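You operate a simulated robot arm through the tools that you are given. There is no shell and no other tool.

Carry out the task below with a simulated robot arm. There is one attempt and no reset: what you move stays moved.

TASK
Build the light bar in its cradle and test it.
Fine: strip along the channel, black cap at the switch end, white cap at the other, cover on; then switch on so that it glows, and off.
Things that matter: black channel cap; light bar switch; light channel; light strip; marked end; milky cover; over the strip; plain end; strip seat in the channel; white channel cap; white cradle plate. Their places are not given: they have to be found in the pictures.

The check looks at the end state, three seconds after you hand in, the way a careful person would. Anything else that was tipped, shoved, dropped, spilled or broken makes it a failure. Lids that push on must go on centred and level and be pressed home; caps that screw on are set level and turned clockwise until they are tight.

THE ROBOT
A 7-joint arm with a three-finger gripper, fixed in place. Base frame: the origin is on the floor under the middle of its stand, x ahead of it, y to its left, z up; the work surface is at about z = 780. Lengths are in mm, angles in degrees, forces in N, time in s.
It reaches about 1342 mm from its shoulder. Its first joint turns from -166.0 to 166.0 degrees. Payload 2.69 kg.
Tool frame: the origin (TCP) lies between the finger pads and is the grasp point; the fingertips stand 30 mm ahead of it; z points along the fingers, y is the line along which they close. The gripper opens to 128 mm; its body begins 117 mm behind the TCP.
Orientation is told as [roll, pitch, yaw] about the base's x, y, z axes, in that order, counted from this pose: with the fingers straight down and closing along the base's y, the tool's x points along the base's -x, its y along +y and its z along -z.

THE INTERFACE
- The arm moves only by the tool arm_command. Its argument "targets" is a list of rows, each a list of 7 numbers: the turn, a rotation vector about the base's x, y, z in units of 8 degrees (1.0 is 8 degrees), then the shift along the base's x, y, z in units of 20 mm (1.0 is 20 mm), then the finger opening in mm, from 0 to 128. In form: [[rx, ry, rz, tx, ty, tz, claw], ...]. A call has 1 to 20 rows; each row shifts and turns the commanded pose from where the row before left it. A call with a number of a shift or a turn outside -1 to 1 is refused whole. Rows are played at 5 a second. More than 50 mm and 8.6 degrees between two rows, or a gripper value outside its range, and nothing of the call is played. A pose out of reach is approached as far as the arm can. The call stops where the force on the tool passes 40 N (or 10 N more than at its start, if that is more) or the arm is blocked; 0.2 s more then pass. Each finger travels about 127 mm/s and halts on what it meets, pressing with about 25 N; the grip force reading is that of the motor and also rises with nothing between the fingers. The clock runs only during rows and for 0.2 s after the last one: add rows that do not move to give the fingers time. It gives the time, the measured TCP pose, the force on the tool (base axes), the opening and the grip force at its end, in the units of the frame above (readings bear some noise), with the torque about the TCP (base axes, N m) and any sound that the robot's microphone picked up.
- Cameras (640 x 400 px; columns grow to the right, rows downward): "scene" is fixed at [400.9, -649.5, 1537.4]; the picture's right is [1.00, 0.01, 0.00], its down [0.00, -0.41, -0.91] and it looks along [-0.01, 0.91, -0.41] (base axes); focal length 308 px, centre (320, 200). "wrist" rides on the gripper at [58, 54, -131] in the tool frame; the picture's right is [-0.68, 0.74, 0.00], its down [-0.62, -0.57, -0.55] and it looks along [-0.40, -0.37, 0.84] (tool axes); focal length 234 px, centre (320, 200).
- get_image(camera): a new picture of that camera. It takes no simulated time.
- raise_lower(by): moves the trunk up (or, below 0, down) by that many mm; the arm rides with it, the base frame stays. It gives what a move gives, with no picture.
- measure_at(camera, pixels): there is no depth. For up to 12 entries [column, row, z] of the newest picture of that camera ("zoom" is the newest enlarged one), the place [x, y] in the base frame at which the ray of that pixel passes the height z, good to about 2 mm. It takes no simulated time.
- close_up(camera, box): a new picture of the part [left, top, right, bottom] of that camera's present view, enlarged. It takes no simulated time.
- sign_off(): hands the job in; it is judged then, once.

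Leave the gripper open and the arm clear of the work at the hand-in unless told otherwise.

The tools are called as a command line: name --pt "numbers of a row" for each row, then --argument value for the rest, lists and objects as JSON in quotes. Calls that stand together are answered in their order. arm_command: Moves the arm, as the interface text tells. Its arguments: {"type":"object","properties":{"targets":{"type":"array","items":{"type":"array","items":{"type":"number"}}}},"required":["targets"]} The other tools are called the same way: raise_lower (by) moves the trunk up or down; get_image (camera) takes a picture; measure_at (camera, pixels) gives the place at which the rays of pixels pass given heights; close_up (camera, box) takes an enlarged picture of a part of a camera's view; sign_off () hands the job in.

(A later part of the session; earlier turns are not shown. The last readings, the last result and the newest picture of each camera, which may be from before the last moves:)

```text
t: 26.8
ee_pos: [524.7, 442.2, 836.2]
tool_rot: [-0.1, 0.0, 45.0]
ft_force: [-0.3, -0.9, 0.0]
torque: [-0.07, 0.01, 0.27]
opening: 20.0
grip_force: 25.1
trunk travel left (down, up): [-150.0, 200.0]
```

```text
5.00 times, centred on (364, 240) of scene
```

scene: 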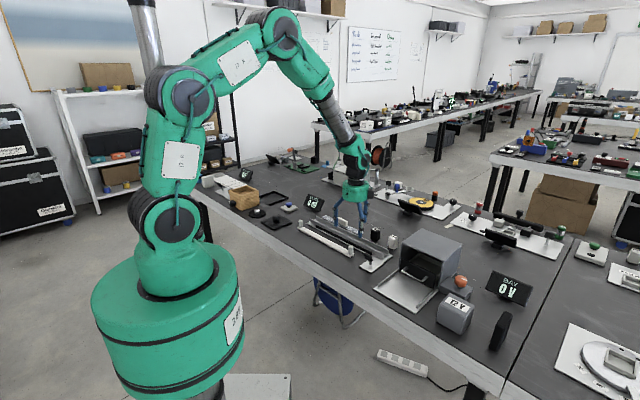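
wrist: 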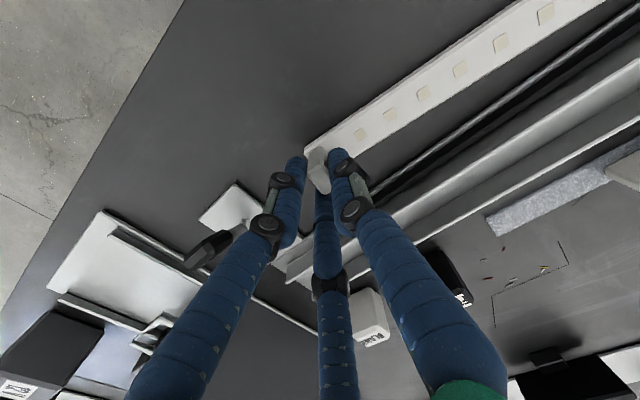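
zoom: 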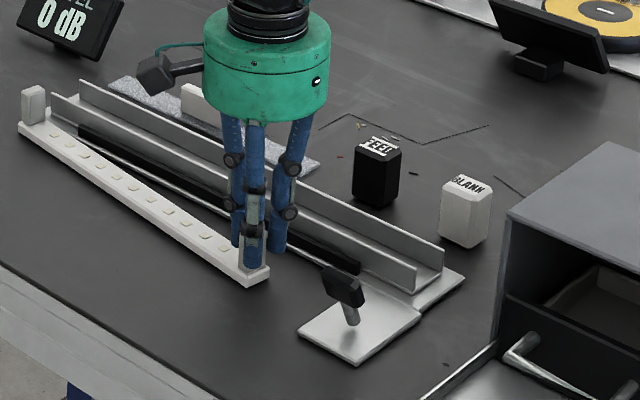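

The strip turned about the post while I gripped; its far end swung toward the cradle. I look closely at the far end.

close_up --camera "scene" --box '[290, 205, 354, 245]'

close_up --camera "scene" --box '[325, 225, 389, 265]'

close_up --camera "wrist" --box '[260, 100, 388, 180]'

```text
10.00 times, centred on (322, 225) of scene
```

zoom: 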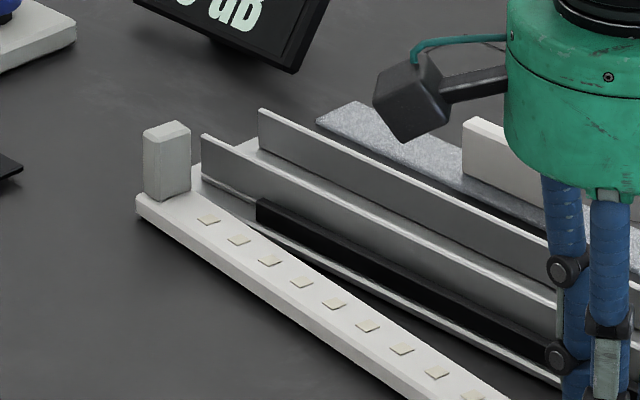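

```text
10.00 times, centred on (357, 245) of scene
```

zoom: 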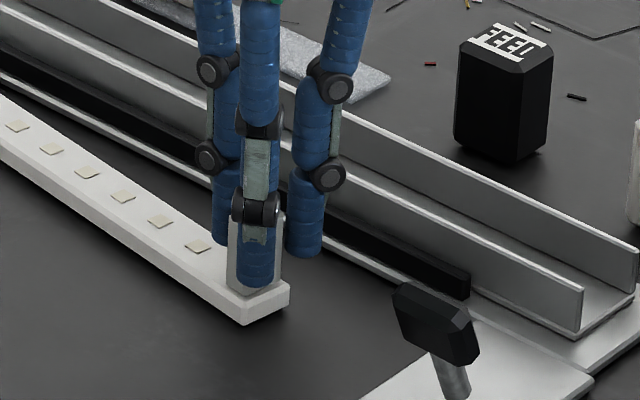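

```text
5.00 times, centred on (324, 140) of wrist
```

zoom: 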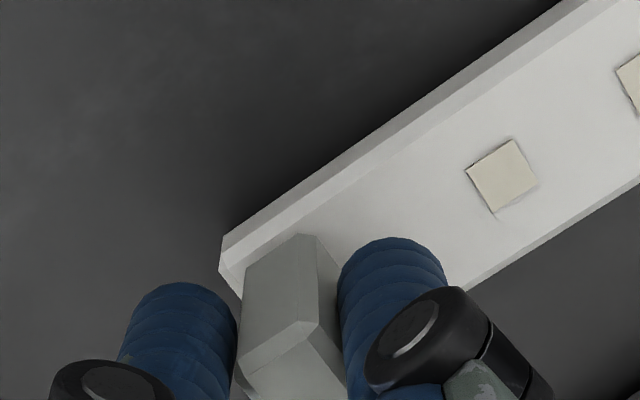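

The post is oblong and turned toward a more stable seat between the three fingers; the cradle and channel haven't moved. I open, rise clear, and will regrip with the hand turned −90° so two fingers pinch the broad faces.

arm_command --pt "0 0 0 0 0 0 20" --pt "0 0 0 0 0 0 26" --pt "0 0 0 0 0 0 40" --pt "0 0 0 0 0 0 60" --pt "0 0 0 0 0 0.9 60" --pt "0 0 0 0 0 0.9 60" --pt "0 0 0 0 0 0.9 60" --pt "0 0 0 0 0 0.9 60" --pt "0 0 0 0 0 0.9 60" --pt "0 0 0 0 0 0 60"

arm_command --pt "0 0 -0.9375 0 0 0 60" --pt "0 0 -0.9375 0 0 0 60" --pt "0 0 -0.9375 0 0 0 60" --pt "0 0 -0.9375 0 0 0 60" --pt "0 0 -0.9375 0 0 0 60" --pt "0 0 -0.9375 0 0 0 60" --pt "0 0 -0.9375 0 0 0 60" --pt "0 0 -0.9375 0 0 0 60" --pt "0 0 -0.9375 0 0 0 60" --pt "0 0 -0.9375 0 0 0 60" --pt "0 0 -0.9375 0 0 0 60" --pt "0 0 0 0 0 0 60" --pt "0 0 0 0 0 0 60"

get_image --camera "wrist"

close_up --camera "wrist" --box '[270, 85, 366, 145]'

close_up --camera "scene" --box '[290, 200, 386, 260]'

```text
t: 29.0
ee_pos: [525.3, 443.2, 926.3]
tool_rot: [0.0, -0.1, 45.0]
ft_force: [0.8, -1.0, 0.3]
torque: [0.0, -0.01, -0.04]
opening: 60.0
grip_force: 0.0
trunk travel left (down, up): [-150.0, 200.0]
```

```text
t: 31.8
ee_pos: [524.5, 443.4, 925.9]
tool_rot: [0.1, -0.1, -37.5]
ft_force: [-0.4, 0.3, 0.5]
torque: [0.02, 0.02, -0.01]
opening: 60.2
grip_force: 0.0
trunk travel left (down, up): [-150.0, 200.0]
```

```text
taken
```

wrist: 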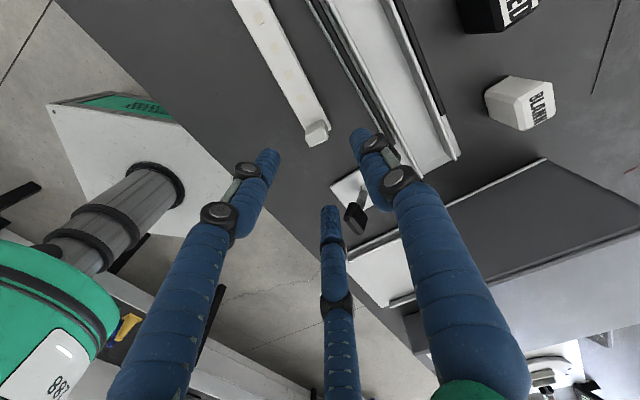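

```text
6.67 times, centred on (318, 115) of wrist
```

zoom: 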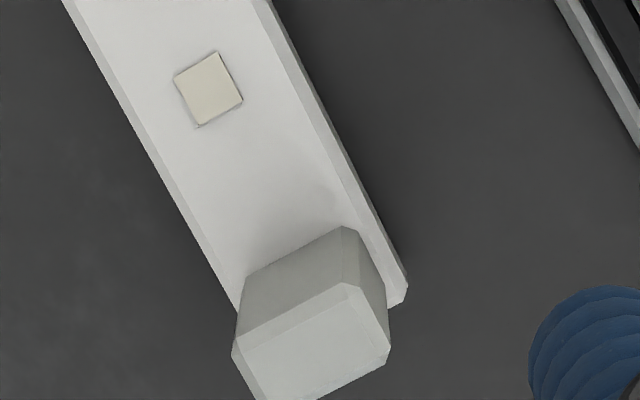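

```text
6.67 times, centred on (338, 230) of scene
```

zoom: 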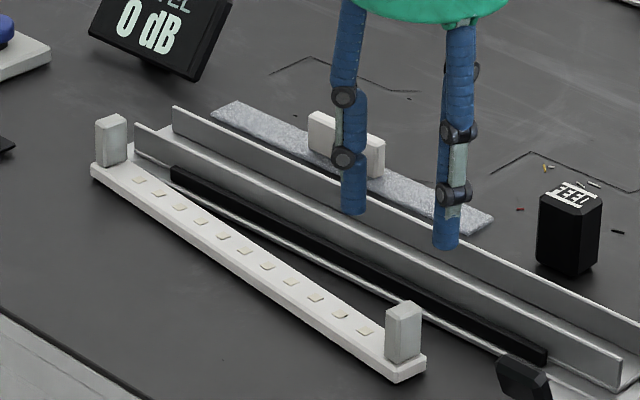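

I measure the strip's new pose from this scene zoom.

measure_at --camera "zoom" --pixels '[[92, 177, 780], [400, 384, 780], [426, 366, 780], [405, 310, 830], [111, 121, 830], [387, 355, 791], [422, 350, 791], [96, 155, 791]]'

measure_at --camera "wrist" --pixels '[[305.4, 135.5, 826], [328.5, 138, 826], [322.5, 127, 826], [306.8, 126.5, 791], [322, 119, 791], [327.5, 124.5, 791], [331, 127.5, 790], [280, 85, 791], [311, 85, 791], [305.2, 130.5, 785]]'

```text
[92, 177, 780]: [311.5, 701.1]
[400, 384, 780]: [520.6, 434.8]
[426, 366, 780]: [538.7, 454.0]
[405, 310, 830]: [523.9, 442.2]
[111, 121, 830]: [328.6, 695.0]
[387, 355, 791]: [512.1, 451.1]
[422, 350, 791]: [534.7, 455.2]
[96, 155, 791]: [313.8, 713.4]
```

```text
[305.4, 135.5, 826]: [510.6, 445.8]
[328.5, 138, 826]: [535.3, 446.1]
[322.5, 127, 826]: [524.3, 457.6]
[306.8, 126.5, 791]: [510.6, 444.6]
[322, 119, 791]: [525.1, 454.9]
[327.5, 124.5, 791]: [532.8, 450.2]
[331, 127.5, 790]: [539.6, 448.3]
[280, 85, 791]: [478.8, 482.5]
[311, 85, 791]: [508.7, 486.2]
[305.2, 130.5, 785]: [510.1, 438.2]
```

The strip now lies at −52.1°, post centre ≈ (523,445.5). I rotate the hand to yaw −52.1, centre it at (525.4,447.3), go down to z 836 and close gently.

arm_command --pt "0 0 -0.9125 0.045 0.195 0 60" --pt "0 0 -0.9125 0 0 0 60" --pt "0 0 0 0 0 -0.9 60" --pt "0 0 0 0 0 -0.9 60" --pt "0 0 0 0 0 -0.9 60" --pt "0 0 0 0 0 -0.9 60" --pt "0 0 0 0 0 -0.9 40" --pt "0 0 0 0 0 0 30" --pt "0 0 0 0 0 0 26" --pt "0 0 0 0 0 0 26"

close_up --camera "wrist" --box '[260, 100, 388, 180]'

```text
t: 34.0
ee_pos: [527.1, 448.3, 835.4]
tool_rot: [0.1, 0.0, -52.1]
ft_force: [-0.2, -0.5, 0.3]
torque: [0.03, 0.0, 0.02]
opening: 26.1
grip_force: 0.0
trunk travel left (down, up): [-150.0, 200.0]
```

```text
5.00 times, centred on (324, 140) of wrist
```

zoom: 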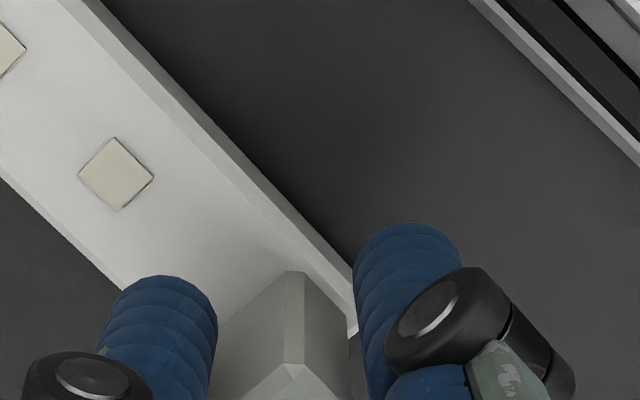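

The fingers straddle the post correctly. Closing further in small steps.

arm_command --pt "0 0 0 0 0 0 22" --pt "0 0 0 0 0 0 19" --pt "0 0 0 0 0 0 17" --pt "0 0 0 0 0 0 15" --pt "0 0 0 0 0 0 13" --pt "0 0 0 0 0 0 11" --pt "0 0 0 0 0 0 11"

close_up --camera "wrist" --box '[260, 100, 388, 180]'

close_up --camera "scene" --box '[290, 200, 386, 260]'

```text
t: 35.6
ee_pos: [525.7, 446.7, 835.2]
tool_rot: [-0.1, 0.0, -52.1]
ft_force: [0.1, 0.1, -0.7]
torque: [-0.01, 0.02, -0.01]
opening: 17.9
grip_force: 5.3
trunk travel left (down, up): [-150.0, 200.0]
```

```text
5.00 times, centred on (324, 140) of wrist
```

zoom: 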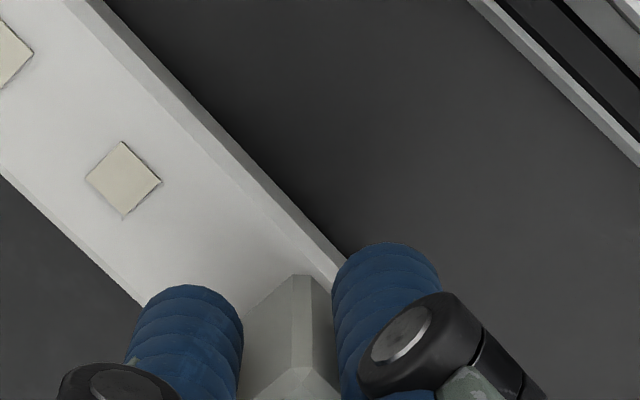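

```text
6.67 times, centred on (338, 230) of scene
```

zoom: 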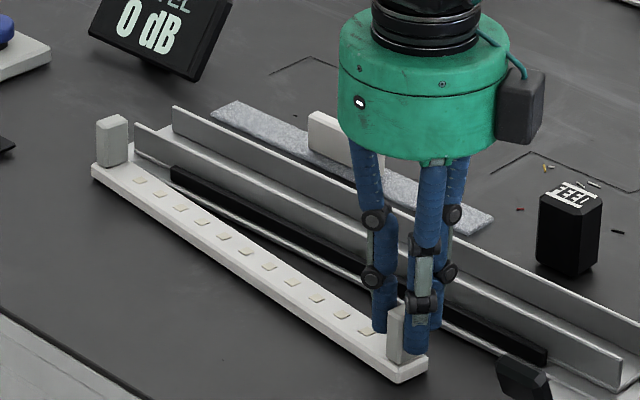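

The pinch holds without turning the strip (force 5 N). I squeeze to full grip.

arm_command --pt "0 0 0 0 0 0 8" --pt "0 0 0 0 0 0 5" --pt "0 0 0 0 0 0 2" --pt "0 0 0 0 0 0 0" --pt "0 0 0 0 0 0 0"

close_up --camera "wrist" --box '[260, 100, 388, 180]'

close_up --camera "scene" --box '[290, 200, 386, 260]'

```text
t: 36.8
ee_pos: [526.5, 448.0, 835.9]
tool_rot: [0.0, 0.1, -52.2]
ft_force: [0.0, -0.8, 0.5]
torque: [0.01, 0.0, -0.01]
opening: 17.2
grip_force: 25.0
trunk travel left (down, up): [-150.0, 200.0]
```

```text
5.00 times, centred on (324, 140) of wrist
```

zoom: 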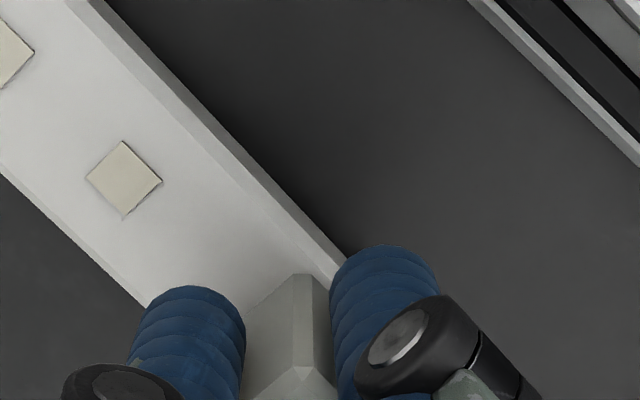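

```text
6.67 times, centred on (338, 230) of scene
```

zoom: 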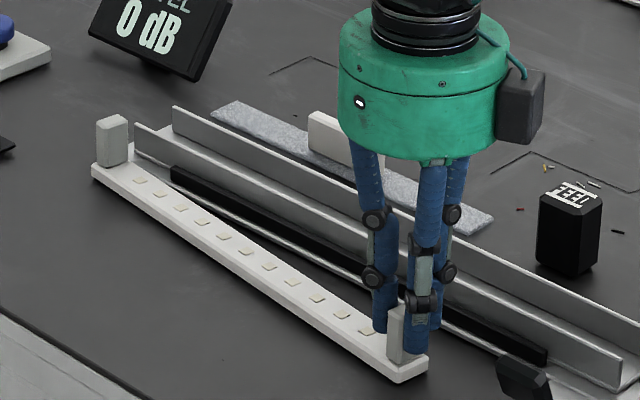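

Grip is firm (25 N) and the strip kept its angle. I lift 20 mm while moving slightly away from the cradle, then look for droop.

arm_command --pt "0 0 0 0 0 0.25 0" --pt "0 0 0 -0.1 -0.1 0.25 0" --pt "0 0 0 -0.1 -0.1 0.25 0" --pt "0 0 0 0 0 0.25 0" --pt "0 0 0 0 0 0 0"

close_up --camera "scene" --box '[290, 200, 386, 260]'

close_up --camera "wrist" --box '[260, 100, 388, 180]'

```text
t: 38.0
ee_pos: [522.1, 442.5, 856.4]
tool_rot: [0.0, 0.0, -52.1]
ft_force: [0.2, -0.2, -1.0]
torque: [-0.09, -0.11, -0.02]
opening: 16.9
grip_force: 25.1
trunk travel left (down, up): [-150.0, 200.0]
```

```text
6.67 times, centred on (338, 230) of scene
```

zoom: 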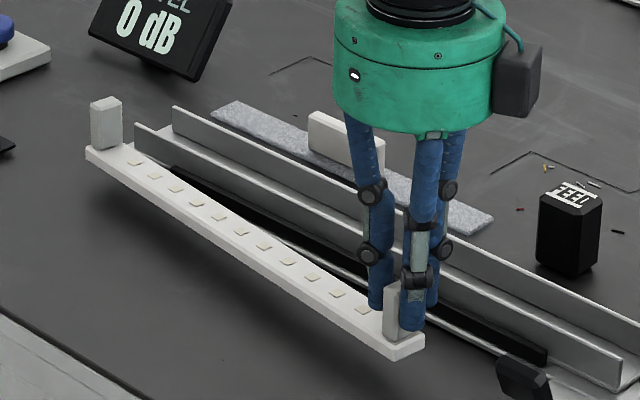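

```text
5.00 times, centred on (324, 140) of wrist
```

zoom: 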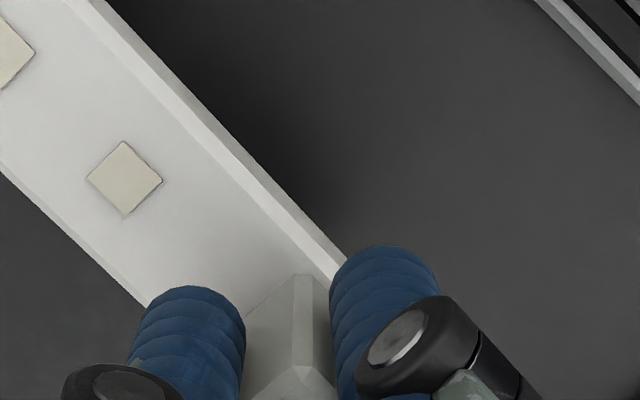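

The strip hangs level. I raise it to TCP z≈905, turn +7.1° to be parallel with the channel, and carry it above the channel at about (631,475).

arm_command --pt "0 0 0 0 0 0.81 0" --pt "0 0 0 0 0 0.81 0" --pt "0 0 0 0 0 0.81 0" --pt "0 0 0.444 0 0 0 0" --pt "0 0 0.444 0 0 0 0" --pt "0 0 0 0.907 0.268 0 0" --pt "0 0 0 0.907 0.268 0 0" --pt "0 0 0 0.907 0.268 0 0" --pt "0 0 0 0.907 0.268 0 0" --pt "0 0 0 0.907 0.268 0 0" --pt "0 0 0 0.907 0.268 0 0" --pt "0 0 0 0 0 0 0" --pt "0 0 0 0 0 0 0"

get_image --camera "wrist"

close_up --camera "scene" --box '[300, 195, 412, 265]'

```text
t: 40.8
ee_pos: [630.9, 474.9, 904.2]
tool_rot: [0.0, 0.0, -45.0]
ft_force: [0.5, 0.1, -0.3]
torque: [-0.11, -0.09, 0.03]
opening: 17.2
grip_force: 25.0
trunk travel left (down, up): [-150.0, 200.0]
```

```text
taken
```

wrist: 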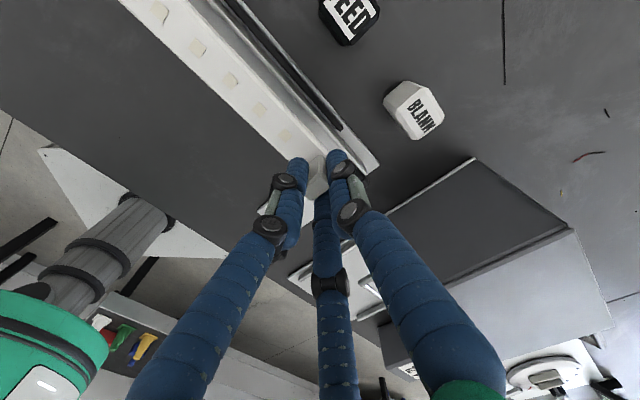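

```text
5.71 times, centred on (356, 230) of scene
```

zoom: 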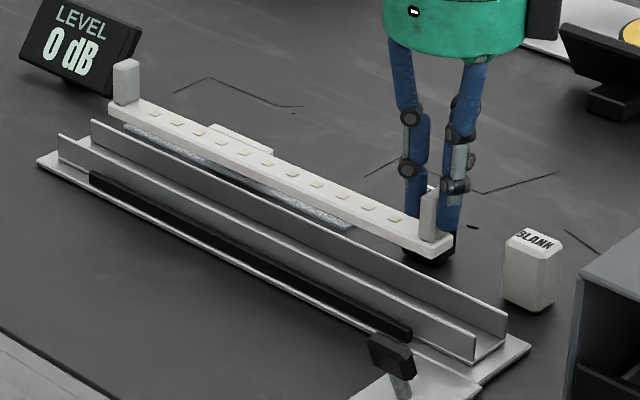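

I measure both ends of the held strip (top face at about z=859) against the channel.

close_up --camera "scene" --box '[300, 195, 364, 235]'

```text
10.00 times, centred on (332, 215) of scene
```

zoom: 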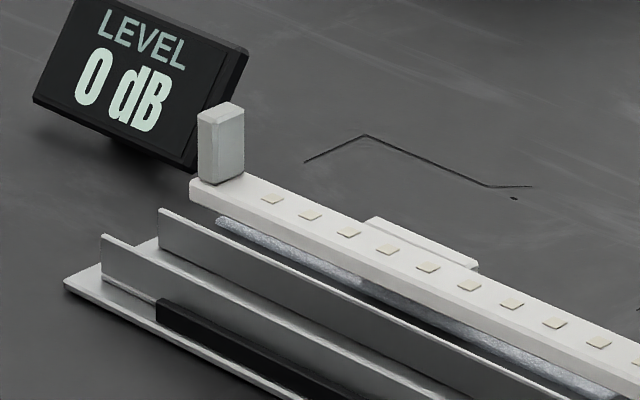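

measure_at --camera "zoom" --pixels '[[190, 181, 859], [190, 202, 848], [219, 112, 898], [199, 180, 859], [244, 171, 859], [102, 237, 810], [159, 210, 810], [560, 345, 859], [560, 372, 848]]'

close_up --camera "scene" --box '[350, 215, 414, 255]'

```text
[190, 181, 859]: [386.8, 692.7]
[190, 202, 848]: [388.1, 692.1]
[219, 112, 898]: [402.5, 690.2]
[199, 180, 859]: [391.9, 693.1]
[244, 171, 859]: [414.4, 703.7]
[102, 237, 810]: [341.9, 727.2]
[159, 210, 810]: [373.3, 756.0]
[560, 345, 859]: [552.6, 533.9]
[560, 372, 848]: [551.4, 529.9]
```

```text
10.00 times, centred on (382, 235) of scene
```

zoom: 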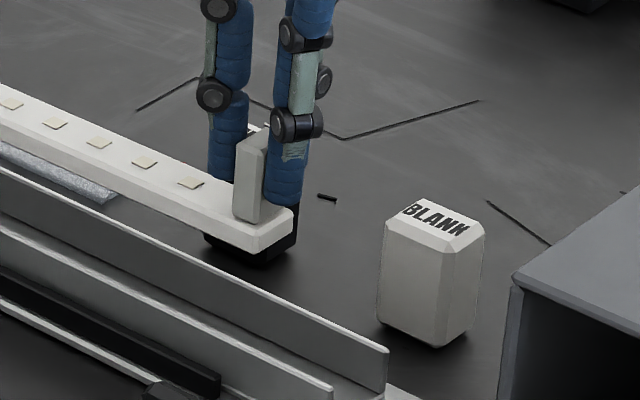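

measure_at --camera "zoom" --pixels '[[257, 253, 848], [257, 232, 859], [294, 209, 859], [294, 230, 848], [232, 215, 859], [252, 222, 859], [387, 152, 810], [332, 189, 810]]'

close_up --camera "wrist" --box '[130, 0, 386, 160]'

```text
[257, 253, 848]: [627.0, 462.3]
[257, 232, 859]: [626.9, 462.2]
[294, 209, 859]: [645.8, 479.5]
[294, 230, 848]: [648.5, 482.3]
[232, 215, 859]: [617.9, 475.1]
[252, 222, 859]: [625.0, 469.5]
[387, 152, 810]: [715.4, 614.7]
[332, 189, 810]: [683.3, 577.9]
```

```text
2.50 times, centred on (258, 80) of wrist
```

zoom: 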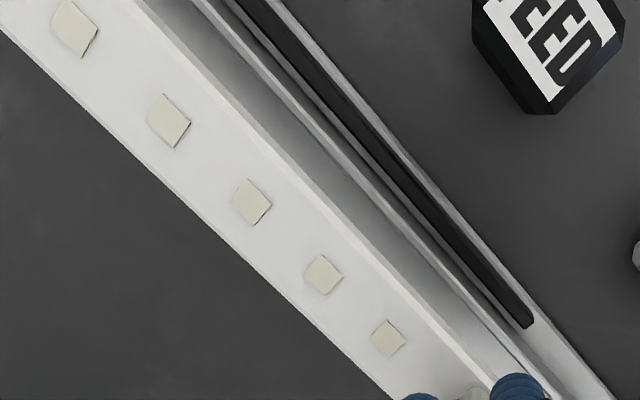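

close_up --camera "wrist" --box '[226, 60, 354, 140]'

```text
5.00 times, centred on (290, 100) of wrist
```

zoom: 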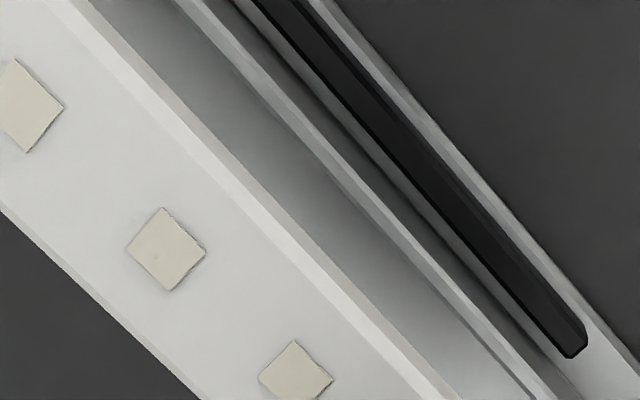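

measure_at --camera "zoom" --pixels '[[95, 0, 857], [460, 395, 857], [0, 210, 857], [200, 400, 857], [190, 0, 810], [545, 395, 810], [210, 10, 810], [278, 200, 857], [100, 305, 857]]'

```text
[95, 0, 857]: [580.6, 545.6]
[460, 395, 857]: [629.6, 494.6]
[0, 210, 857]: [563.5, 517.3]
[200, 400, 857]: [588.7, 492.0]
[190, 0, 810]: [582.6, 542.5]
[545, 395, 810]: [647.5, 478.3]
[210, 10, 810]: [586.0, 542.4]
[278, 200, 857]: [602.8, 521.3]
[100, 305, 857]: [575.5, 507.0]
```

The strip is centred within about 2 mm. I shift it −1.3/−1.3 mm, and lower so its underside is just above the wall tops (≈816) to compare directly.

arm_command --pt "0 0 0 -0.065 -0.065 -0.4 0" --pt "0 0 0 0 0 -0.6 0" --pt "0 0 0 0 0 -0.6 0" --pt "0 0 0 0 0 0 0" --pt "0 0 0 0 0 0 0"

close_up --camera "scene" --box '[300, 205, 364, 245]'

close_up --camera "scene" --box '[346, 230, 410, 270]'

close_up --camera "wrist" --box '[170, 0, 362, 120]'

get_image --camera "wrist"

```text
t: 42.0
ee_pos: [631.6, 474.8, 871.8]
tool_rot: [-0.1, 0.0, -45.1]
ft_force: [0.4, -0.3, -1.4]
torque: [-0.09, -0.08, -0.01]
opening: 16.9
grip_force: 25.2
trunk travel left (down, up): [-150.0, 200.0]
```

```text
10.00 times, centred on (332, 225) of scene
```

zoom: 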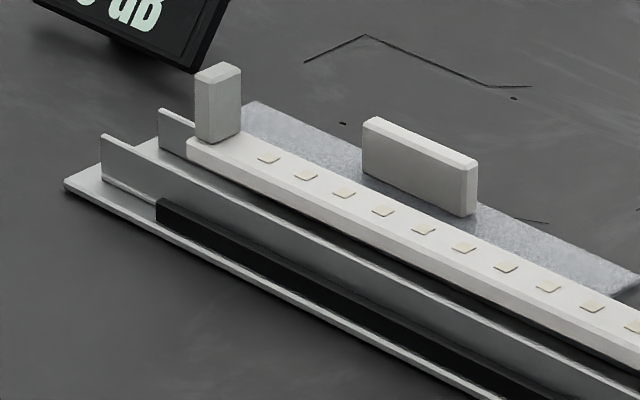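

```text
10.00 times, centred on (378, 250) of scene
```

zoom: 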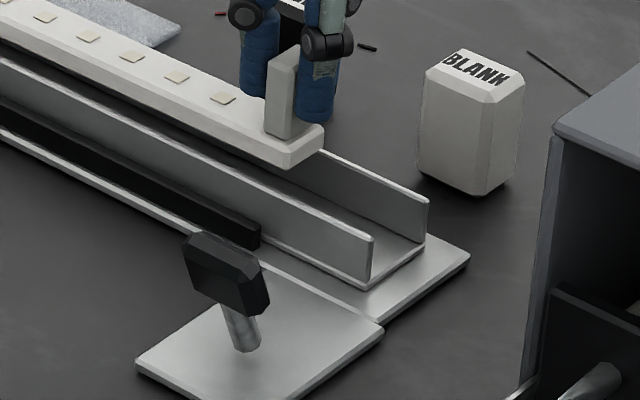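

```text
3.33 times, centred on (266, 60) of wrist
```

zoom: 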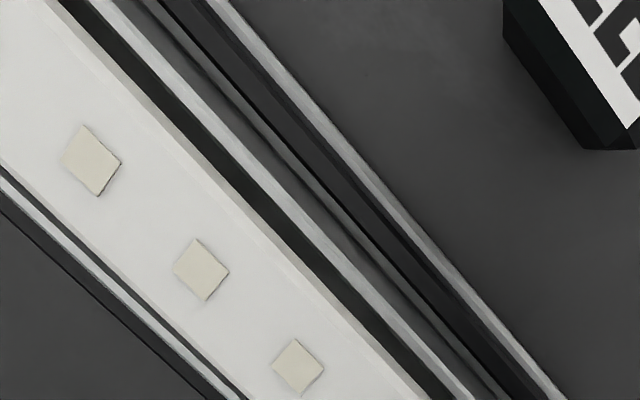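

```text
taken
```

wrist: 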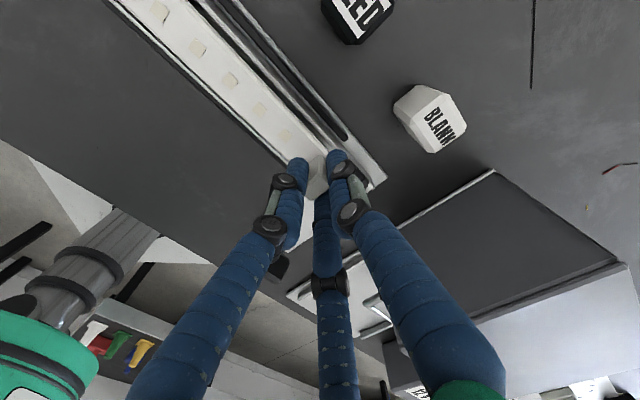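

close_up --camera "wrist" --box '[170, 0, 362, 120]'

measure_at --camera "zoom" --pixels '[[52, 0, 825], [240, 205, 825], [415, 390, 825], [0, 165, 825], [120, 275, 825], [240, 390, 825], [98, 0, 810], [280, 205, 810], [447, 390, 810], [0, 180, 810], [110, 285, 810], [225, 395, 810]]'

```text
3.33 times, centred on (266, 60) of wrist
```

zoom: 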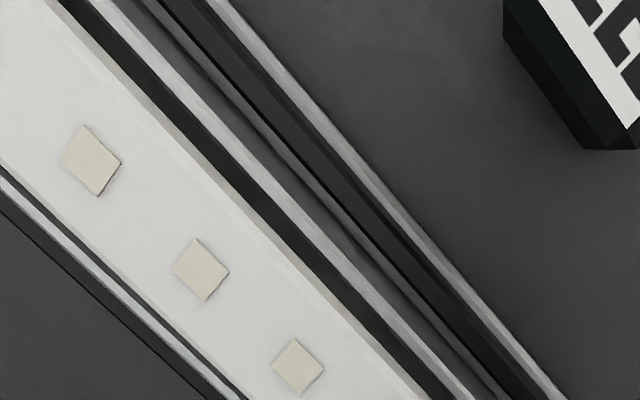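

```text
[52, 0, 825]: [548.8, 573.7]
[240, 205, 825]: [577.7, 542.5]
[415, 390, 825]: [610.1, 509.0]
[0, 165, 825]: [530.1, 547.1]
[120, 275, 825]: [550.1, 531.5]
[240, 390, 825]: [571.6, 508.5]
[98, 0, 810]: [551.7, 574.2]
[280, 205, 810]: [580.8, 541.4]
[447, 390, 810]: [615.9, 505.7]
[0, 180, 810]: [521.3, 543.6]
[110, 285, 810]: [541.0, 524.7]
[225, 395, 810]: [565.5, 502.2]
```

Laterally the strip is centred on the channel (x+y ≈ 1100 for both). I check the lengthwise position from the scene zoom.

close_up --camera "scene" --box '[346, 230, 410, 270]'

measure_at --camera "zoom" --pixels '[[288, 168, 816], [288, 150, 827], [323, 146, 816], [323, 127, 827], [263, 130, 827], [428, 200, 810], [372, 238, 810]]'

```text
10.00 times, centred on (378, 250) of scene
```

zoom: 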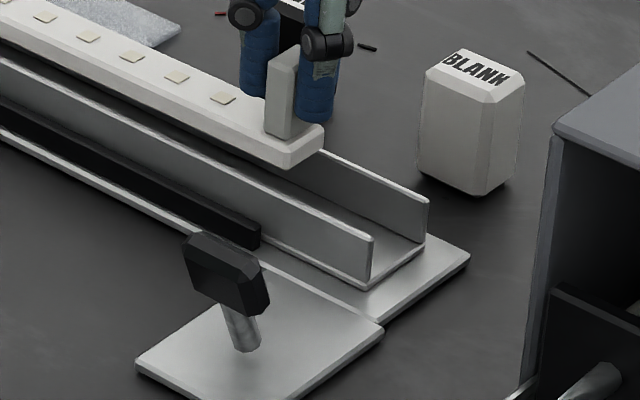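

```text
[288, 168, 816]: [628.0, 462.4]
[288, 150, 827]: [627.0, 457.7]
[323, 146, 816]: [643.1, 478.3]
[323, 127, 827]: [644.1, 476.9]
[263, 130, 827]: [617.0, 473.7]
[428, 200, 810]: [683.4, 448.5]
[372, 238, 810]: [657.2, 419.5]
```

The strip is centred along the channel too (end 168.5 mm from centre, half-length 170). I lower it into the channel.

arm_command --pt "0 0 0 0 0 -0.35 0" --pt "0 0 0 0 0 -0.35 0" --pt "0 0 0 0 0 -0.3 0" --pt "0 0 0 0 0 -0.1 0" --pt "0 0 0 0 0 0 0"

close_up --camera "scene" --box '[300, 205, 396, 265]'

close_up --camera "wrist" --box '[170, 0, 362, 120]'

```text
t: 43.2
ee_pos: [628.9, 473.8, 849.7]
tool_rot: [0.0, 0.0, -45.0]
ft_force: [0.2, -0.4, -1.5]
torque: [-0.09, -0.1, 0.01]
opening: 17.1
grip_force: 25.2
trunk travel left (down, up): [-150.0, 200.0]
```

```text
6.67 times, centred on (348, 235) of scene
```

zoom: 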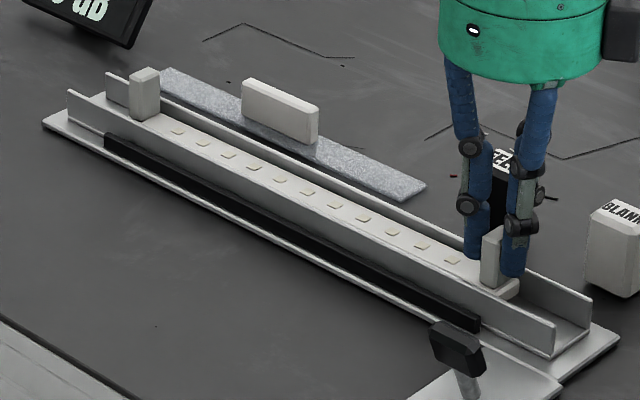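

```text
3.33 times, centred on (266, 60) of wrist
```

zoom: 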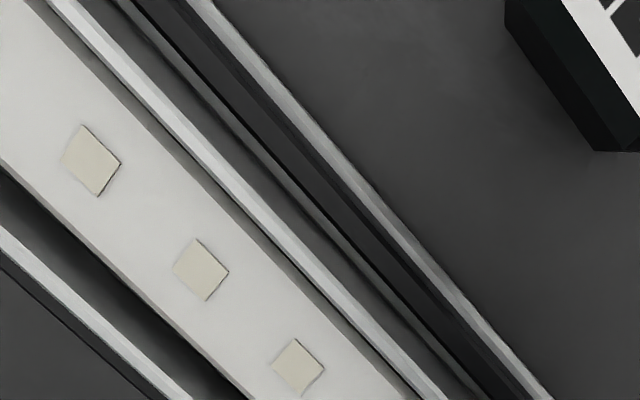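

The strip is between the walls without touching. I lower slowly until it rests on the floor.

arm_command --pt "0 0 0 0 0 -0.1 0" --pt "0 0 0 0 0 -0.05 0" --pt "0 0 0 0 0 -0.05 0" --pt "0 0 0 0 0 0 0"

```text
t: 44.2
ee_pos: [628.8, 474.8, 846.5]
tool_rot: [0.0, 0.0, -45.0]
ft_force: [-0.7, -1.0, -0.6]
torque: [0.03, -0.03, 0.01]
opening: 17.2
grip_force: 24.6
trunk travel left (down, up): [-150.0, 200.0]
```

The torque has dropped to near zero, so the floor is starting to carry the strip. One more small step down.

arm_command --pt "0 0 0 0 0 -0.04 0" --pt "0 0 0 0 0 -0.04 0" --pt "0 0 0 0 0 0 0"

close_up --camera "scene" --box '[300, 205, 396, 265]'

```text
t: 45.0
ee_pos: [630.4, 474.7, 846.0]
tool_rot: [0.1, 0.0, -44.9]
ft_force: [-1.7, 0.6, 7.5]
torque: [0.01, 0.1, -0.02]
opening: 17.0
grip_force: 25.3
trunk travel left (down, up): [-150.0, 200.0]
```

```text
6.67 times, centred on (348, 235) of scene
```

zoom: 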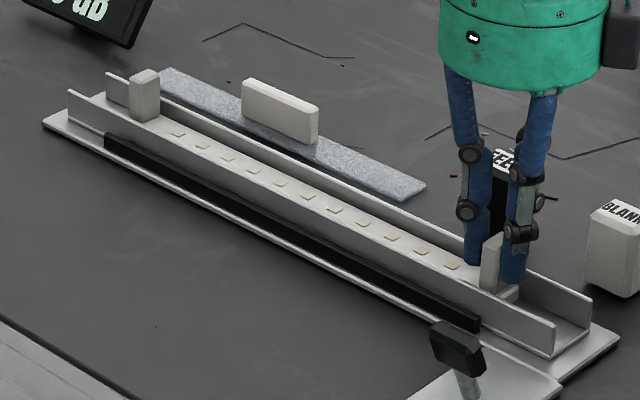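

Contact: 7.5 N upward at TCP z 846 — the strip sits on the channel floor. I release gently and rise.

arm_command --pt "0 0 0 0 0 0.03 6" --pt "0 0 0 0 0 0 12" --pt "0 0 0 0 0 0 18" --pt "0 0 0 0 0 0 24" --pt "0 0 0 0 0 0 34" --pt "0 0 0 0 0 0 50" --pt "0 0 0 0 0 0.9 60" --pt "0 0 0 0 0 0.9 60" --pt "0 0 0 0 0 0.9 60" --pt "0 0 0 0 0 0.9 60" --pt "0 0 0 0 0 0.9 60" --pt "0 0 0 0 0 0 60"

close_up --camera "scene" --box '[300, 205, 396, 265]'

get_image --camera "wrist"

```text
t: 47.6
ee_pos: [628.6, 474.2, 934.7]
tool_rot: [0.0, 0.1, -44.9]
ft_force: [0.1, 0.0, 0.6]
torque: [0.0, -0.02, 0.0]
opening: 60.1
grip_force: 0.1
trunk travel left (down, up): [-150.0, 200.0]
```

```text
6.67 times, centred on (348, 235) of scene
```

zoom: 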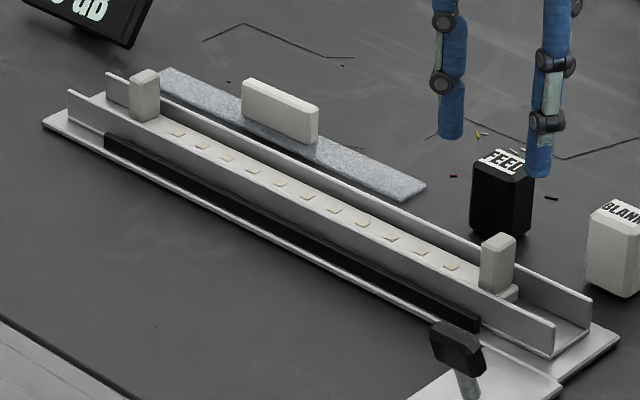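

```text
taken
```

wrist: 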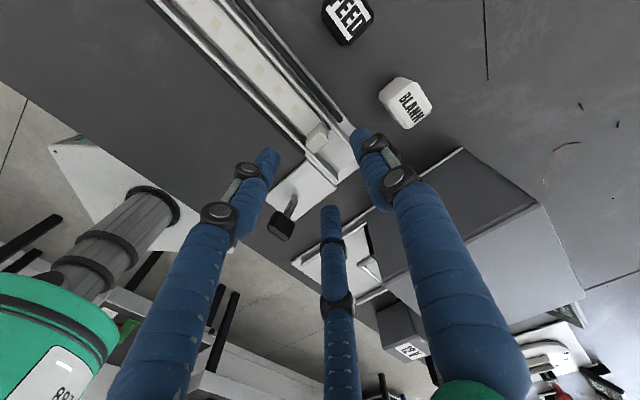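

The strip is seated. I check its position in the channel with a zoom on the right end.

close_up --camera "wrist" --box '[230, 60, 390, 160]'

measure_at --camera "zoom" --pixels '[[320, 320, 840], [320, 320, 836], [400, 330, 795], [417, 320, 790]]'

```text
4.00 times, centred on (310, 110) of wrist
```

zoom: 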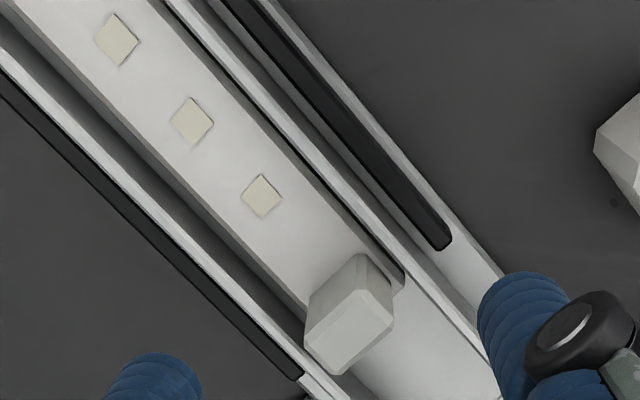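

```text
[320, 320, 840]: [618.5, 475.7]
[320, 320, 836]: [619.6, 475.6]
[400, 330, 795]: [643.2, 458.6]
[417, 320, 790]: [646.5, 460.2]
```

Strip is in place. Next the cover: I go above its handle at about (499,711) with the fingers at 60 mm.

arm_command --pt "0 0 0 -0.54 0.987 0 60" --pt "0 0 0 -0.54 0.987 0 60" --pt "0 0 0 -0.54 0.987 0 60" --pt "0 0 0 -0.54 0.987 0 60" --pt "0 0 0 -0.54 0.987 0 60" --pt "0 0 0 -0.54 0.987 0 60" --pt "0 0 0 -0.54 0.987 0 60" --pt "0 0 0 -0.54 0.987 0 60" --pt "0 0 0 -0.54 0.987 0 60" --pt "0 0 0 -0.54 0.987 0 60" --pt "0 0 0 -0.54 0.987 0 60" --pt "0 0 0 -0.54 0.987 0 60" --pt "0 0 0 0 0 0 60" --pt "0 0 0 0 0 0 60"

get_image --camera "wrist"

close_up --camera "wrist" --box '[240, 60, 400, 160]'

```text
t: 50.6
ee_pos: [500.0, 711.0, 935.4]
tool_rot: [0.0, 0.0, -45.0]
ft_force: [0.6, 0.6, 0.5]
torque: [-0.02, 0.0, 0.02]
opening: 60.6
grip_force: 0.1
trunk travel left (down, up): [-150.0, 200.0]
```

```text
taken
```

wrist: 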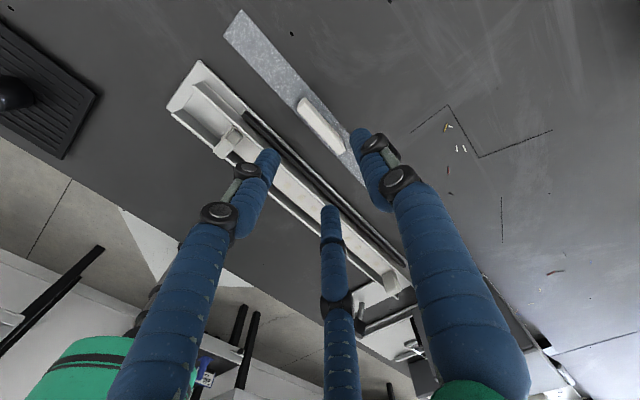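

```text
4.00 times, centred on (320, 110) of wrist
```

zoom: 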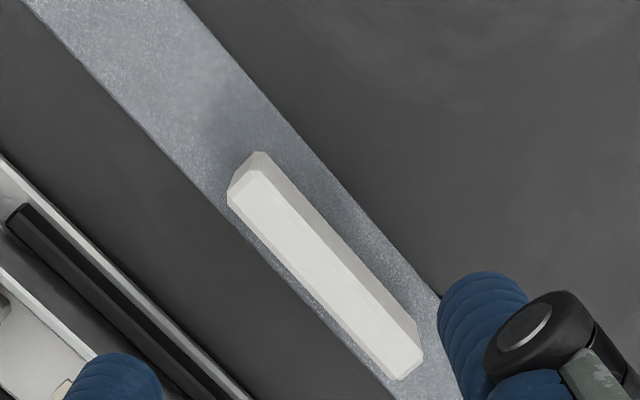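

measure_at --camera "zoom" --pixels '[[241, 182, 810], [241, 182, 815], [241, 182, 820], [410, 362, 810], [410, 362, 815], [410, 362, 820], [80, 55, 783], [200, 10, 783], [385, 395, 783], [440, 295, 783], [325, 272, 815], [260, 152, 783]]'

measure_at --camera "scene" --pixels '[[337, 216.9, 810], [337, 216.9, 815], [337, 216.9, 820], [347.5, 221.4, 810], [347.5, 221.4, 815], [347.5, 221.4, 820]]'

```text
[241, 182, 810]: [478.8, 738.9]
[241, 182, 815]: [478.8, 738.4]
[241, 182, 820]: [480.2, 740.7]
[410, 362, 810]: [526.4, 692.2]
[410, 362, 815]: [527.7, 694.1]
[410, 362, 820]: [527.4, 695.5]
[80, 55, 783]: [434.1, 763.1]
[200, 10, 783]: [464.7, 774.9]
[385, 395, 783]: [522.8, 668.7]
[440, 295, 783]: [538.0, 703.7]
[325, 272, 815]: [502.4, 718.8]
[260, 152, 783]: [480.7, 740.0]
```

```text
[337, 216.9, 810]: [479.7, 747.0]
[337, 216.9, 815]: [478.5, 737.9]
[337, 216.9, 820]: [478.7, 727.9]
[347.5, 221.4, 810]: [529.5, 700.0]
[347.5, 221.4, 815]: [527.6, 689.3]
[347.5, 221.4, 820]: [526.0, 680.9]
```

The handle top is at z≈814, centre ≈ (502.7,715.2). I go down so that the fingertips are at z≈794 beside the handle, then close stepwise.

arm_command --pt "0 0 0 -0.04 0.035 -0.928 60" --pt "0 0 0 0 0 -0.928 60" --pt "0 0 0 0 0 -0.928 60" --pt "0 0 0 0 0 -0.928 60" --pt "0 0 0 0 0 -0.928 60" --pt "0 0 0 0 0 -0.928 60" --pt "0 0 0 0 0 0 44" --pt "0 0 0 0 0 0 32" --pt "0 0 0 0 0 0 28" --pt "0 0 0 0 0 0 28"

close_up --camera "wrist" --box '[240, 100, 400, 200]'

close_up --camera "scene" --box '[300, 185, 396, 245]'

```text
t: 52.8
ee_pos: [499.0, 712.0, 823.2]
tool_rot: [0.1, 0.0, -44.9]
ft_force: [0.3, -0.6, -0.2]
torque: [0.03, -0.01, -0.02]
opening: 28.1
grip_force: 0.0
trunk travel left (down, up): [-150.0, 200.0]
```

```text
4.00 times, centred on (320, 150) of wrist
```

zoom: 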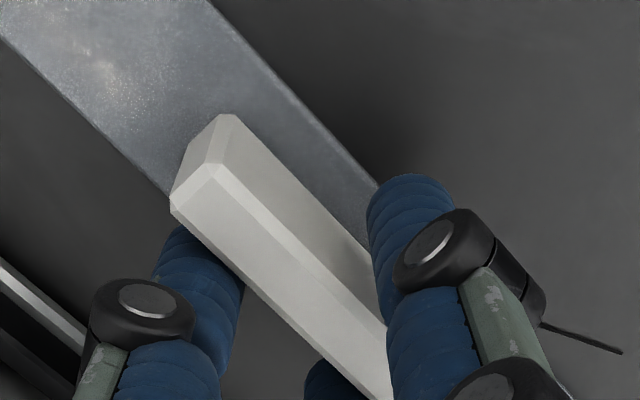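

```text
6.67 times, centred on (348, 215) of scene
```

zoom: 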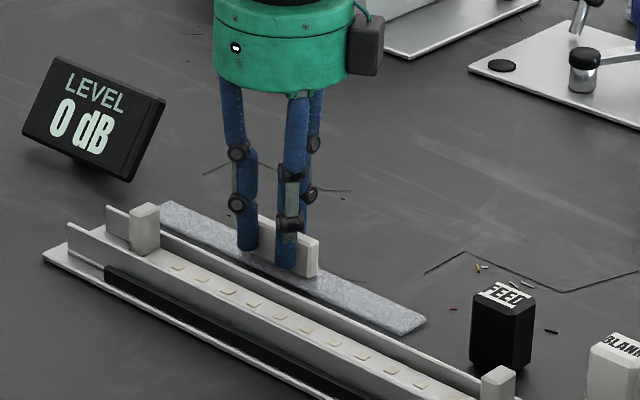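

The handle is between the single finger and the two others. I close on it.

arm_command --pt "0 0 0 0 0 0 25" --pt "0 0 0 0 0 0 22" --pt "0 0 0 0 0 0 19" --pt "0 0 0 0 0 0 16" --pt "0 0 0 0 0 0 12" --pt "0 0 0 0 0 0 8" --pt "0 0 0 0 0 0 4" --pt "0 0 0 0 0 0 4"

close_up --camera "wrist" --box '[240, 100, 400, 200]'

close_up --camera "scene" --box '[300, 185, 396, 245]'

```text
t: 54.6
ee_pos: [500.2, 712.2, 822.7]
tool_rot: [-0.1, -0.1, -45.0]
ft_force: [0.7, 0.2, -0.2]
torque: [-0.03, 0.01, -0.01]
opening: 19.7
grip_force: 24.8
trunk travel left (down, up): [-150.0, 200.0]
```

```text
4.00 times, centred on (320, 150) of wrist
```

zoom: 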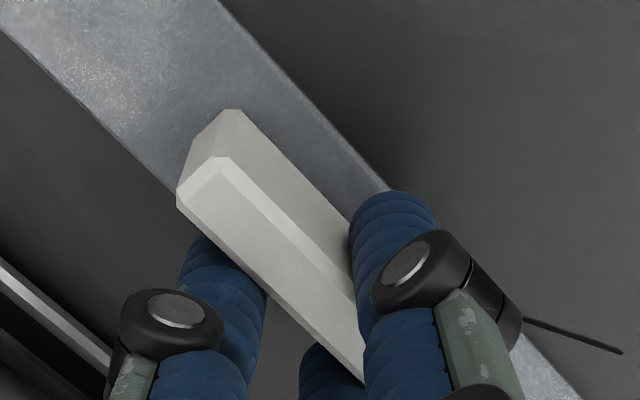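

```text
6.67 times, centred on (348, 215) of scene
```

zoom: 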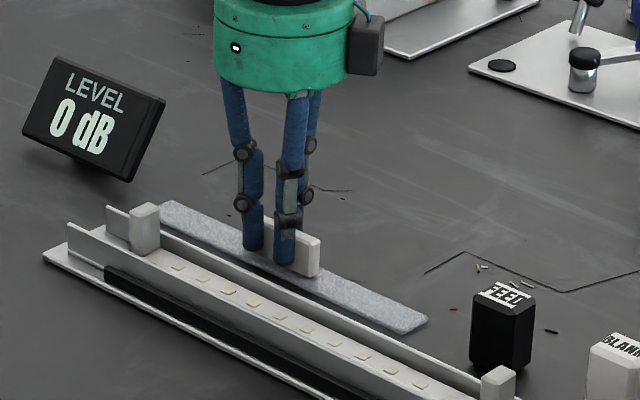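

Grip is firm (24.8 N). I lift the cover to z≈905 and carry it above the strip at about (511,583).

arm_command --pt "0 0 0 0 0 0.4 0" --pt "0 0 0 0 0 0.9 0" --pt "0 0 0 0 0 0.9 0" --pt "0 0 0 0 0 0.9 0" --pt "0 0 0 0 0 0.9 0" --pt "0 0 0 0 0 0 0" --pt "0 0 0 0.078 -0.925 0 0" --pt "0 0 0 0.078 -0.925 0 0" --pt "0 0 0 0.078 -0.925 0 0" --pt "0 0 0 0.078 -0.925 0 0" --pt "0 0 0 0.078 -0.925 0 0" --pt "0 0 0 0.078 -0.925 0 0" --pt "0 0 0 0.078 -0.925 0 0" --pt "0 0 0 0 0 0 0" --pt "0 0 0 0 0 0 0"

get_image --camera "wrist"

close_up --camera "scene" --box '[300, 195, 396, 255]'

```text
t: 57.8
ee_pos: [510.1, 582.0, 903.2]
tool_rot: [0.0, 0.0, -45.0]
ft_force: [-1.3, 0.5, -1.1]
torque: [0.01, -0.04, -0.01]
opening: 19.6
grip_force: 25.4
trunk travel left (down, up): [-150.0, 200.0]
```

```text
taken
```

wrist: 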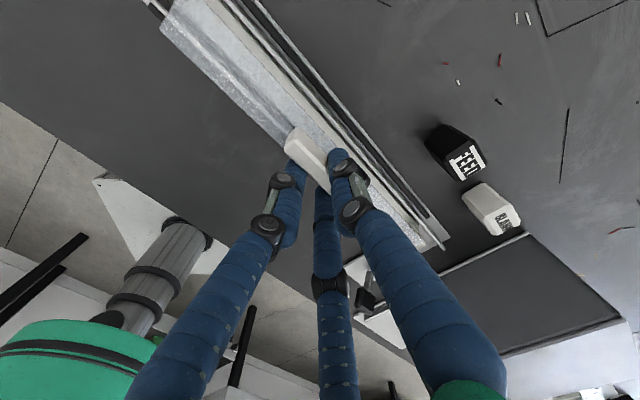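

```text
6.67 times, centred on (348, 225) of scene
```

zoom: 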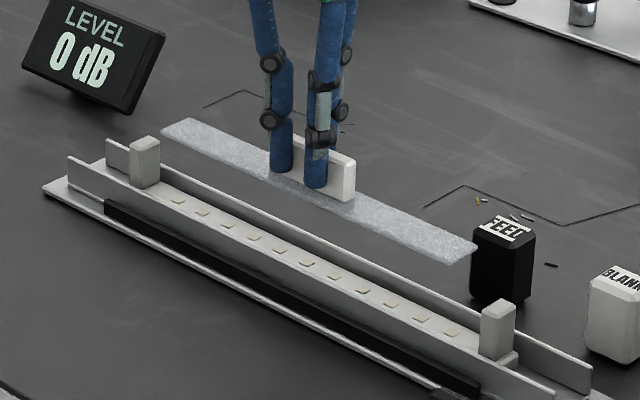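

I measure the held cover's corners (z≈863) against the channel.

measure_at --camera "zoom" --pixels '[[161, 131, 862], [189, 118, 863], [450, 265, 862], [477, 248, 863], [145, 143, 840], [497, 305, 840]]'

close_up --camera "wrist" --box '[130, 0, 450, 200]'

```text
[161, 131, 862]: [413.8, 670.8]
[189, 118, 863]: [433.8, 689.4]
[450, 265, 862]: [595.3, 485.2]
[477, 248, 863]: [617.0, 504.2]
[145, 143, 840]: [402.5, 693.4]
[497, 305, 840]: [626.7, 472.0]
```

```text
2.00 times, centred on (290, 100) of wrist
```

zoom: 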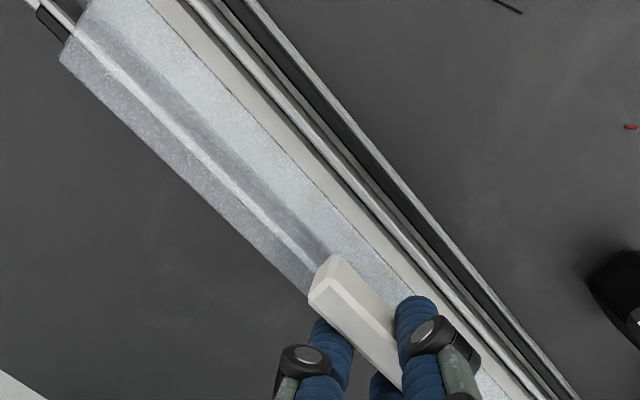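

The cover is about 1.5 mm off to the far side and −0.4° rotated; I correct both and lower to just above the wall tops (TCP z≈858).

arm_command --pt "0 0 0.05 -0.0525 -0.0525 -0.5 0" --pt "0 0 0 0 0 -0.9 0" --pt "0 0 0 0 0 -0.85 0" --pt "0 0 0 0 0 0 0" --pt "0 0 0 0 0 0 0"

close_up --camera "wrist" --box '[130, 0, 322, 120]'

close_up --camera "scene" --box '[310, 215, 390, 265]'

get_image --camera "wrist"

```text
t: 59.0
ee_pos: [509.0, 581.0, 858.0]
tool_rot: [0.1, -0.1, -44.6]
ft_force: [0.4, -0.2, 0.7]
torque: [0.0, -0.01, -0.01]
opening: 19.3
grip_force: 24.9
trunk travel left (down, up): [-150.0, 200.0]
```

```text
3.33 times, centred on (226, 60) of wrist
```

zoom: 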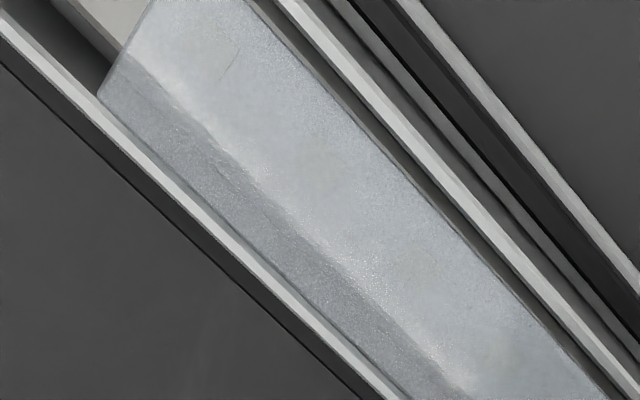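

```text
8.00 times, centred on (350, 240) of scene
```

zoom: 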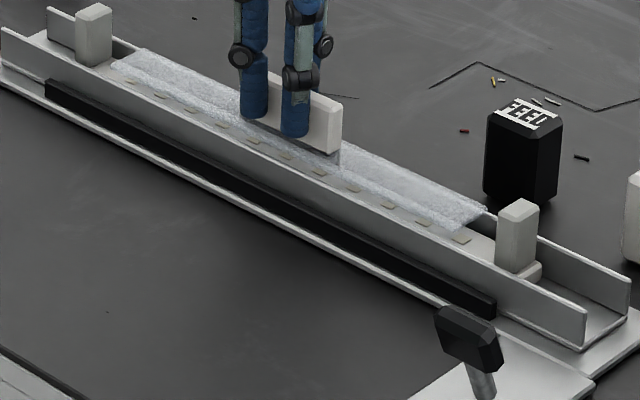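

```text
taken
```

wrist: 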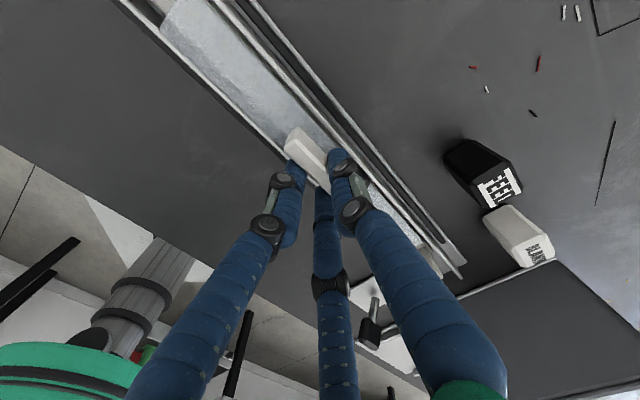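

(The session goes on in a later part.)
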